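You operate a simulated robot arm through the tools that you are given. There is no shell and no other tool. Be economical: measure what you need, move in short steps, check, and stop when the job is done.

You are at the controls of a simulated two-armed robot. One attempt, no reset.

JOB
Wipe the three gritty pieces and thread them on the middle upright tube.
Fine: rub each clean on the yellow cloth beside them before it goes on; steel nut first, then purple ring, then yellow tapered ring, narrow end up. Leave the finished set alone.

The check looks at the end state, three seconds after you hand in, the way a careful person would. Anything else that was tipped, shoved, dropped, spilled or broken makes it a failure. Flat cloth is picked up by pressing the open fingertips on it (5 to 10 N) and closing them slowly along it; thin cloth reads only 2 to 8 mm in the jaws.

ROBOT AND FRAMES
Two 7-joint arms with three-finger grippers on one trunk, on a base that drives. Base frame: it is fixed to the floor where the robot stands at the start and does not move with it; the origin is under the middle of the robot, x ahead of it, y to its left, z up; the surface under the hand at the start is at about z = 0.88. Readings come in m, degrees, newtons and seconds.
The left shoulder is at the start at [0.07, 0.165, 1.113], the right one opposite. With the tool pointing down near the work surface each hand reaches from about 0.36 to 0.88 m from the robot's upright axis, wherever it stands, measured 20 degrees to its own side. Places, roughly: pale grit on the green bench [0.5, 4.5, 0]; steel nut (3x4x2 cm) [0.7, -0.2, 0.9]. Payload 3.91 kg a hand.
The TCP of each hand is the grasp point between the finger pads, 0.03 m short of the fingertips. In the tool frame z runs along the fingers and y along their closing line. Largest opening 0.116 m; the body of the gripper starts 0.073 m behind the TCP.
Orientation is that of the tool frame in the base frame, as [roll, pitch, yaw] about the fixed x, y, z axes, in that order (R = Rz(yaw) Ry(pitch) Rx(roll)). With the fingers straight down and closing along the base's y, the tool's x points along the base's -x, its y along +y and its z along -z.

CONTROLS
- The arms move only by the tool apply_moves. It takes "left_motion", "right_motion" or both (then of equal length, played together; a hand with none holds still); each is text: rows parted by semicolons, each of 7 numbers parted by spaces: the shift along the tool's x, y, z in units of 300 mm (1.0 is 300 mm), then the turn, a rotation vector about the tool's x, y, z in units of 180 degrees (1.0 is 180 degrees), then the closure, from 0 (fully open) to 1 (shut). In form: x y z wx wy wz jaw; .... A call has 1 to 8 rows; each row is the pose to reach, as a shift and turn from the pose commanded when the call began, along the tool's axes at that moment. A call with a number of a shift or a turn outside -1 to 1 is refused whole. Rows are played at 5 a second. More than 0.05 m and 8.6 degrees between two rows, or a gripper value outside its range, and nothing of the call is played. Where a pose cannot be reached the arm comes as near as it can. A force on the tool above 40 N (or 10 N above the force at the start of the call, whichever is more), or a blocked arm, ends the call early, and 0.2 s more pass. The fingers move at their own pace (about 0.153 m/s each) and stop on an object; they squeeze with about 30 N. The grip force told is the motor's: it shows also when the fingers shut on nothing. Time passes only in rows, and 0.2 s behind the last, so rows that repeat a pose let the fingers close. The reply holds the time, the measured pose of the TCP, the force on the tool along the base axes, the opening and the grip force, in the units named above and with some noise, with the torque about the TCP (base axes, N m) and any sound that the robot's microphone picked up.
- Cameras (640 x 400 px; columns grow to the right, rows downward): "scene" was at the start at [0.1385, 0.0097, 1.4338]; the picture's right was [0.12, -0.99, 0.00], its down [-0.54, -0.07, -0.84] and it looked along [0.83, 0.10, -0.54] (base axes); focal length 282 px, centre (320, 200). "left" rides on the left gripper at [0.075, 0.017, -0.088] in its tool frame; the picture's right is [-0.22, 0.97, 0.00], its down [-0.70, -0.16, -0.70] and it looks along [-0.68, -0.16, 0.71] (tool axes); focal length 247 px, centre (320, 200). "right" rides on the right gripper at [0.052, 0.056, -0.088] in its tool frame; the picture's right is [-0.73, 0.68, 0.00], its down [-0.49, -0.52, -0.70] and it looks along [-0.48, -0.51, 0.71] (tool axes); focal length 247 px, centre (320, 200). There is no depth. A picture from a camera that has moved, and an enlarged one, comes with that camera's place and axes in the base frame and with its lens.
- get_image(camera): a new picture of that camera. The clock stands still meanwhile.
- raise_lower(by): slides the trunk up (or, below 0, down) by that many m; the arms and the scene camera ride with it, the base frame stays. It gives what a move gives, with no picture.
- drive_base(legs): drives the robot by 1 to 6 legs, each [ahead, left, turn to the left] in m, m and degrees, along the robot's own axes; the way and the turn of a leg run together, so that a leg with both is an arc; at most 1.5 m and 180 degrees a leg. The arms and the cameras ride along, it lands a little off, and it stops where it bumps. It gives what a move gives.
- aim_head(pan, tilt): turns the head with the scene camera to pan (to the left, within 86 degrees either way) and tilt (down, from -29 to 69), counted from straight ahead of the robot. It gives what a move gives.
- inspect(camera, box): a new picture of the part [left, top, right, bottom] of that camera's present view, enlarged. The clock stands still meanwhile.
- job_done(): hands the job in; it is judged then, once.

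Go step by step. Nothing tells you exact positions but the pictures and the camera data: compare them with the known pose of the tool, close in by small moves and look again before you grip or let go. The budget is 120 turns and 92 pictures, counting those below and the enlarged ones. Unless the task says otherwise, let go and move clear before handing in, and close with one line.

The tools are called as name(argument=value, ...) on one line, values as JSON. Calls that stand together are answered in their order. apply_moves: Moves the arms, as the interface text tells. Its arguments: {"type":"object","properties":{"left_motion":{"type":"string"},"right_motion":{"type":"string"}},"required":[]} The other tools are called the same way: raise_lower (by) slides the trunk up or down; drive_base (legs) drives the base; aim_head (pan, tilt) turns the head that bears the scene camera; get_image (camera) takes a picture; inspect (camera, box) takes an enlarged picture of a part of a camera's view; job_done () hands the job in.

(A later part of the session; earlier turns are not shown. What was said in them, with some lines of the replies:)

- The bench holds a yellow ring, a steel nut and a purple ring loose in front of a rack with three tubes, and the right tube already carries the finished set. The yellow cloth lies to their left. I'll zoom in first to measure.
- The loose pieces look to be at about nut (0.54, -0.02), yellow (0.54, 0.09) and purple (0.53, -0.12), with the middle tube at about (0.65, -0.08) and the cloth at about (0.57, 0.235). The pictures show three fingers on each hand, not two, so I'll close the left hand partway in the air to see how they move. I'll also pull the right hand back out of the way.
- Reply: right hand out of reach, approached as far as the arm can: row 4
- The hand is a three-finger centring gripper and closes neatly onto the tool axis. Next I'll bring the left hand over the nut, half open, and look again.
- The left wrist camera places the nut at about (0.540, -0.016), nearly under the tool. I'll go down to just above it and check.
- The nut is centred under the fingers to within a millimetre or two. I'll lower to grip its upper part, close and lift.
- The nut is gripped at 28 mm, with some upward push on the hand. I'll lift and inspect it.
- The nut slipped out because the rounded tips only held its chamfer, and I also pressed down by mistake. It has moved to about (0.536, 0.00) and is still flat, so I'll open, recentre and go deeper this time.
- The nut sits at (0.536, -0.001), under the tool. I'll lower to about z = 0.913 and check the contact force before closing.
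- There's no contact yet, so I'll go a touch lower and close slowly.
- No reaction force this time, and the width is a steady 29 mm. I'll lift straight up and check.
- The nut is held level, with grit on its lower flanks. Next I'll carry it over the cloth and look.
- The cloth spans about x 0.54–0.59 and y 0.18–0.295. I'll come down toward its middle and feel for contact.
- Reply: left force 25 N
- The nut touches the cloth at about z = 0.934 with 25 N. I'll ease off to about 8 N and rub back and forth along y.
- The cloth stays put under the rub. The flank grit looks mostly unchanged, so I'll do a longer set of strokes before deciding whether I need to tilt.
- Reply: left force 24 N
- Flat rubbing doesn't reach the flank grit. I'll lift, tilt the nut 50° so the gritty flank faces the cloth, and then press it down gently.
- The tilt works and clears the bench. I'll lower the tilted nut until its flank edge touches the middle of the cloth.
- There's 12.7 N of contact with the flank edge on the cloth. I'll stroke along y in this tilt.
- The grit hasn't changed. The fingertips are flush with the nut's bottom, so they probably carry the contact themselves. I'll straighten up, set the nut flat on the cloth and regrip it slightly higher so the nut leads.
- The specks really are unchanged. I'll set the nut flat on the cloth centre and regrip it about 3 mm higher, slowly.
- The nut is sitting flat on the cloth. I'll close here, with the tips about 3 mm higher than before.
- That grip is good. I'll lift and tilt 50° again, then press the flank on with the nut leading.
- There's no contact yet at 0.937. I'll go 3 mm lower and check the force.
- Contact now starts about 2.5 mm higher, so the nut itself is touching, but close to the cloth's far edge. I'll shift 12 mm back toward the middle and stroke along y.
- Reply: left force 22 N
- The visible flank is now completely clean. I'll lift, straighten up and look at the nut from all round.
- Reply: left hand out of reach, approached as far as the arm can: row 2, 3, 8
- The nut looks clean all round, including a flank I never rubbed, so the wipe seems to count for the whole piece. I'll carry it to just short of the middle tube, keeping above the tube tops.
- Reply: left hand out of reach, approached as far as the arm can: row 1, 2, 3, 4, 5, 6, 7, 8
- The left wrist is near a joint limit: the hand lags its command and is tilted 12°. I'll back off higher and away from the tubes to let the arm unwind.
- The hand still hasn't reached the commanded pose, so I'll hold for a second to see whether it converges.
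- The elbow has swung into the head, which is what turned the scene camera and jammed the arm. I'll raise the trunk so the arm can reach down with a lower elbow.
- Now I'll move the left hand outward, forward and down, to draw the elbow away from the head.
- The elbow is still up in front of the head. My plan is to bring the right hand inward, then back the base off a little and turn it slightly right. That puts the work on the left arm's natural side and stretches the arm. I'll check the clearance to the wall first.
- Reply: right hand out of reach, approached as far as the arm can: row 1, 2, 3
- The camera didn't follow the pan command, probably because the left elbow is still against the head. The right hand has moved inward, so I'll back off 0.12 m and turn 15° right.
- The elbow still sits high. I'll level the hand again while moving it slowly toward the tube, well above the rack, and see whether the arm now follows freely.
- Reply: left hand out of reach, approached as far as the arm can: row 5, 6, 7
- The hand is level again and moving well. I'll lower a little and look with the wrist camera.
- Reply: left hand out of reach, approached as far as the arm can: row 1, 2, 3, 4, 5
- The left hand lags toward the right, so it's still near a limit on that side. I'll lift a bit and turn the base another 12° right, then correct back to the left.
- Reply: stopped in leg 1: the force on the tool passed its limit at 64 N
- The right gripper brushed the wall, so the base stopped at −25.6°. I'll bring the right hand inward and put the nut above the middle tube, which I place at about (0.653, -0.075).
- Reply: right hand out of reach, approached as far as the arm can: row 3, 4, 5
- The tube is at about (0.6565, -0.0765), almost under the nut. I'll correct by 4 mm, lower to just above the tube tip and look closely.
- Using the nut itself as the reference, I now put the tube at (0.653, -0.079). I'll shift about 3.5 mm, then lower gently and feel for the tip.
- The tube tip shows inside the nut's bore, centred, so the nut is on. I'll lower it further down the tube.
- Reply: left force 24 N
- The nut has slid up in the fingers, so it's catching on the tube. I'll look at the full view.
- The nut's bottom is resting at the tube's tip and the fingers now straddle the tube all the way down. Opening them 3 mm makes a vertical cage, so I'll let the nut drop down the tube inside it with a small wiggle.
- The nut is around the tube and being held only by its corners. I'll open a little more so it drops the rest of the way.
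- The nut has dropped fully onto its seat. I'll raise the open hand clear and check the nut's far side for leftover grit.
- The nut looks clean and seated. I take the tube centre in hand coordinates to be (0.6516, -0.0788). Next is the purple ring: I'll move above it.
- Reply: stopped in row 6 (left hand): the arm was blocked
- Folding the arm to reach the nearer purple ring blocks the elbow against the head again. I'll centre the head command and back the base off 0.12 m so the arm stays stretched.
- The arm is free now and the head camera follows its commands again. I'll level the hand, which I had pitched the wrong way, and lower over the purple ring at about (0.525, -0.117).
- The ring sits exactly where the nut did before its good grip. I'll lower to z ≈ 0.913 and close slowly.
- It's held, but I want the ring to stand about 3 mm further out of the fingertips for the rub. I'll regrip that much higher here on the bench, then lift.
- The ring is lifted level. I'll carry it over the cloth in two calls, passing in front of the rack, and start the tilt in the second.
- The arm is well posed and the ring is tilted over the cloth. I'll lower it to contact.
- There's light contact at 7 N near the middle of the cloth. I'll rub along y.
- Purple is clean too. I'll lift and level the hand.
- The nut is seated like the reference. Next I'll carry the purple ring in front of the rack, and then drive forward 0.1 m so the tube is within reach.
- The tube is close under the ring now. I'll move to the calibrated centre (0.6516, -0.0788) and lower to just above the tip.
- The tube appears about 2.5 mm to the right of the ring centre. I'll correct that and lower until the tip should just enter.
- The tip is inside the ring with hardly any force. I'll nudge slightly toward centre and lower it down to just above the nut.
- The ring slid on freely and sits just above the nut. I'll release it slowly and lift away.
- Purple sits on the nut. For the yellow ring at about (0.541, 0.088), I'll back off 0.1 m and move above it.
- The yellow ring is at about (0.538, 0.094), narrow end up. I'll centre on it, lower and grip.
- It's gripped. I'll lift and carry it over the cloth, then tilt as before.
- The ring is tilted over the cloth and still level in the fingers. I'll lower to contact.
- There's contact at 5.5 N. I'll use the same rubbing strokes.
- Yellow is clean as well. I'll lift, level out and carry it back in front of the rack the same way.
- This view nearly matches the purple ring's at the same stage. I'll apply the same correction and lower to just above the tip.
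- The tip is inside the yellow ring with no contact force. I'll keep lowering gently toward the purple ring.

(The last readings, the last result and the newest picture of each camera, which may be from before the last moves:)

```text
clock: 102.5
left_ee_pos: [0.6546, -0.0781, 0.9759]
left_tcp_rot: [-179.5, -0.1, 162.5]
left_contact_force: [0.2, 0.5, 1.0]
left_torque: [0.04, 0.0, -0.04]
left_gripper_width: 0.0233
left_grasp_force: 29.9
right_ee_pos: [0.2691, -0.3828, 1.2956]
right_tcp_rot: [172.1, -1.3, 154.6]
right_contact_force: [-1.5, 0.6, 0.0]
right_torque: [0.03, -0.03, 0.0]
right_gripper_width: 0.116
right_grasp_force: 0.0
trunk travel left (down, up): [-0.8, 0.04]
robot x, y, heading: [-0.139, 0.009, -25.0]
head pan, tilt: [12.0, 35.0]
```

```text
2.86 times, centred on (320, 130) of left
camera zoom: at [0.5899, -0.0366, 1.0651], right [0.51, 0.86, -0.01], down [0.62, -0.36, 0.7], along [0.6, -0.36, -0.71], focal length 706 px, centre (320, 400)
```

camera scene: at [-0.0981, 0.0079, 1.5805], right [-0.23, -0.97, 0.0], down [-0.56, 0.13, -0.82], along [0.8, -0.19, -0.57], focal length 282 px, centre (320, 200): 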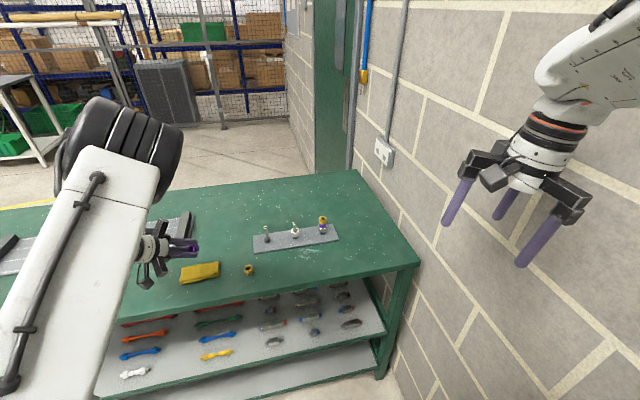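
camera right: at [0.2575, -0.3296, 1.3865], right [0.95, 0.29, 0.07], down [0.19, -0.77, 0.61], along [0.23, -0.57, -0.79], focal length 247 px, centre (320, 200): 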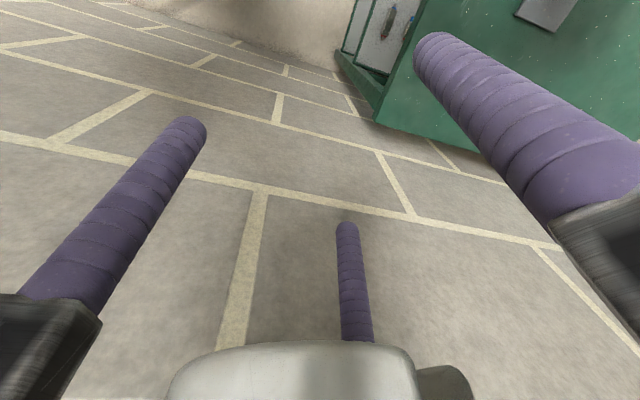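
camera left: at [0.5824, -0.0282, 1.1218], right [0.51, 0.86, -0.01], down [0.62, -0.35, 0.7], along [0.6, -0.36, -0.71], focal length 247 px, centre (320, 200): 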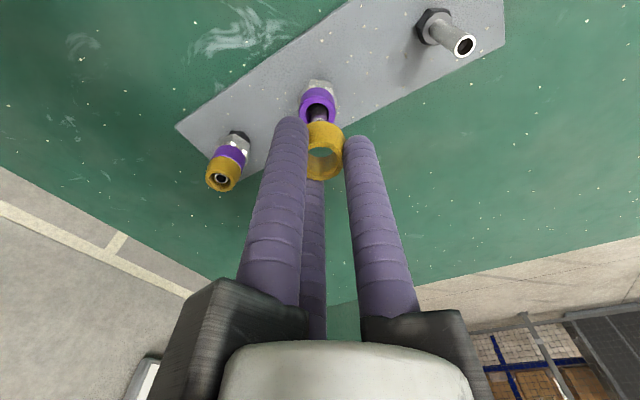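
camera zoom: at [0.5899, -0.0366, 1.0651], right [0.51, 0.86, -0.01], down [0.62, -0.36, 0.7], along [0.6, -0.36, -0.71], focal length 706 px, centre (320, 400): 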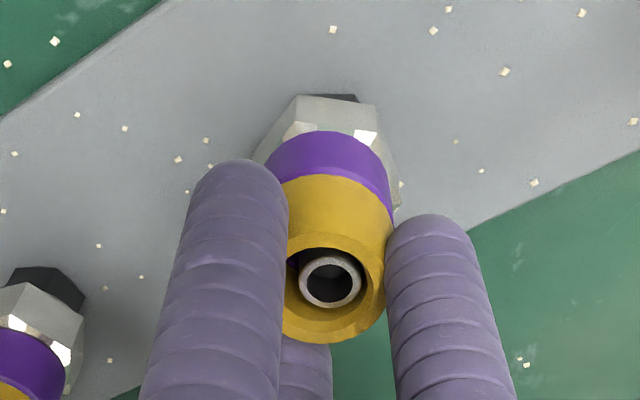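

The yellow ring is just above the purple. I'll lower a touch more, release slowly and lift away.

apply_moves(left_motion="0 0 0.006 0 0 0 1; 0 0 0.006 0 0 0 0.76; 0 0 0.006 0 0 0 0.66; 0 0 0.006 0 0 0 0.5; 0 0 -0.06 0 0 0 0.5; 0 0 -0.16 0 0 0 0.5; 0 0 -0.28 0 0 0 0.5")

drive_base(legs=[[-0.13, 0, 0]])

apply_moves(left_motion="0 0.1 -0.05 0 0 0 0.5; 0 0.24 -0.1 0 0 0 0.5; 0 0.38 -0.15 0 0 0 0.5; 0 0.52 -0.2 0 0 0 0.5; 0 0.66 -0.2 0 0 0 0.5; 0 0.8 -0.2 0 0 0 0.5")

get_image(camera="scene")

```text
clock: 104.1
left_ee_pos: [0.6551, -0.0777, 1.0606]
left_tcp_rot: [-179.5, -0.1, 162.3]
left_contact_force: [0.5, 1.0, 0.5]
left_torque: [-0.01, -0.03, -0.01]
left_gripper_width: 0.058
left_grasp_force: 0.0
right_ee_pos: [0.2676, -0.3816, 1.2953]
right_tcp_rot: [172.0, -1.2, 154.6]
right_contact_force: [-1.4, -0.1, -0.5]
right_torque: [0.02, 0.0, -0.03]
right_gripper_width: 0.1159
right_grasp_force: 0.0
trunk travel left (down, up): [-0.8, 0.04]
robot x, y, heading: [-0.1422, 0.0061, -25.1]
head pan, tilt: [12.0, 35.0]
```

```text
clock: 105.4
left_ee_pos: [0.5403, -0.0238, 1.0584]
left_tcp_rot: [-179.5, -0.2, 162.4]
left_contact_force: [-0.6, -0.3, 0.0]
left_torque: [0.0, -0.02, 0.03]
left_gripper_width: 0.058
left_grasp_force: 0.1
right_ee_pos: [0.1517, -0.3264, 1.2934]
right_tcp_rot: [172.1, -1.4, 154.5]
right_contact_force: [1.0, 0.0, -0.7]
right_torque: [0.03, -0.01, -0.01]
right_gripper_width: 0.1159
right_grasp_force: 0.1
trunk travel left (down, up): [-0.8, 0.04]
robot x, y, heading: [-0.2563, 0.0573, -25.1]
head pan, tilt: [12.0, 35.0]
```

```text
clock: 106.8
left_ee_pos: [0.6115, 0.209, 1.1177]
left_tcp_rot: [-179.2, 0.0, 162.4]
left_contact_force: [0.2, -0.3, 0.1]
left_torque: [-0.03, -0.01, 0.0]
left_gripper_width: 0.0581
left_grasp_force: 0.1
right_ee_pos: [0.1505, -0.3238, 1.2952]
right_tcp_rot: [172.3, -1.4, 154.6]
right_contact_force: [-0.1, 0.4, -0.5]
right_torque: [-0.06, -0.01, -0.03]
right_gripper_width: 0.1158
right_grasp_force: 0.0
trunk travel left (down, up): [-0.8, 0.04]
robot x, y, heading: [-0.2523, 0.0628, -25.1]
head pan, tilt: [12.0, 35.0]
```

```text
9 pictures are left
camera scene: at [-0.1244, 0.0235, 1.5805], right [-0.23, -0.97, 0.0], down [-0.56, 0.13, -0.82], along [0.8, -0.19, -0.57], focal length 282 px, centre (320, 200)
```

scene: 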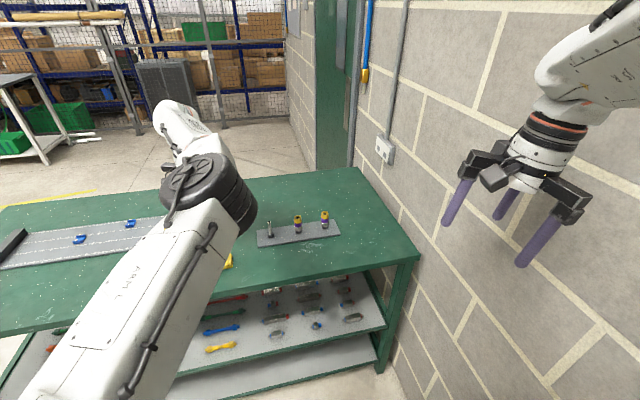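

inspect(camera="scene", box=[250, 195, 350, 258])

get_image(camera="left")

```text
6.35 times, centred on (300, 226) of scene
camera zoom: at [-0.1244, 0.0235, 1.5805], right [-0.23, -0.97, 0.0], down [-0.56, 0.13, -0.82], along [0.8, -0.19, -0.57], focal length 1792 px, centre (447, 32)
```

zoom: 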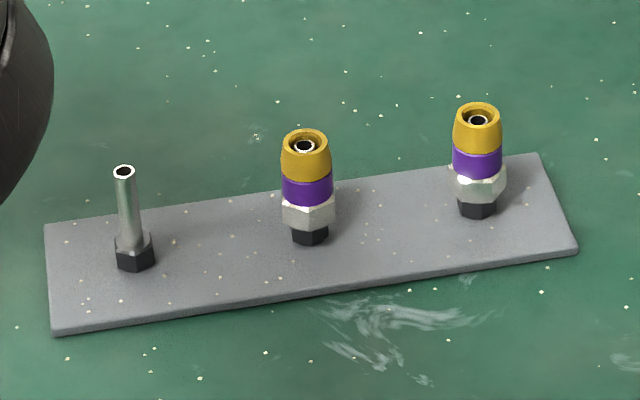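

```text
7 pictures are left
camera left: at [0.547, 0.2501, 1.2062], right [0.51, 0.86, -0.01], down [0.62, -0.35, 0.7], along [0.6, -0.36, -0.71], focal length 247 px, centre (320, 200)
```

left: 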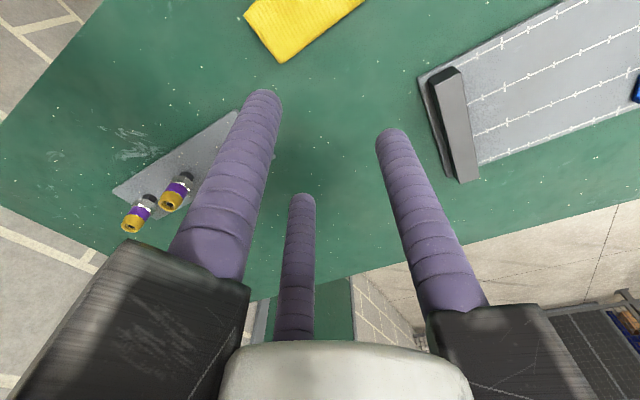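

The middle stack matches the finished set, and both hands are clear. One close look from this side will show any leftover grit.

inspect(camera="left", box=[110, 150, 210, 240])

```text
4.44 times, centred on (160, 195) of left
camera zoom: at [0.547, 0.2501, 1.2062], right [0.51, 0.86, -0.01], down [0.62, -0.35, 0.7], along [0.6, -0.36, -0.71], focal length 1098 px, centre (1031, 222)
```

zoom: 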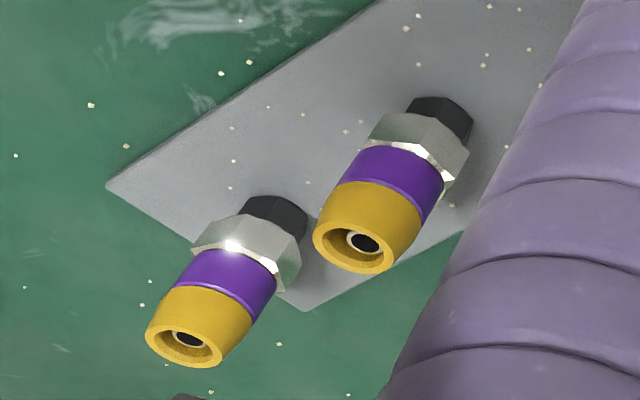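

The nut, purple ring and yellow ring are clean on every side I can see, and stacked in order with the yellow's narrow end up. The finished set is untouched, so I'm handing in.

job_done()

```text
The job is handed in.
```

I wiped the steel nut, purple ring and yellow tapered ring on the cloth and threaded them in that order on the middle tube, with the yellow's narrow end up. They look clean from every side I could see, but I couldn't view the far side. The finished set was left alone; the right gripper touched the wall once while the base was turning.
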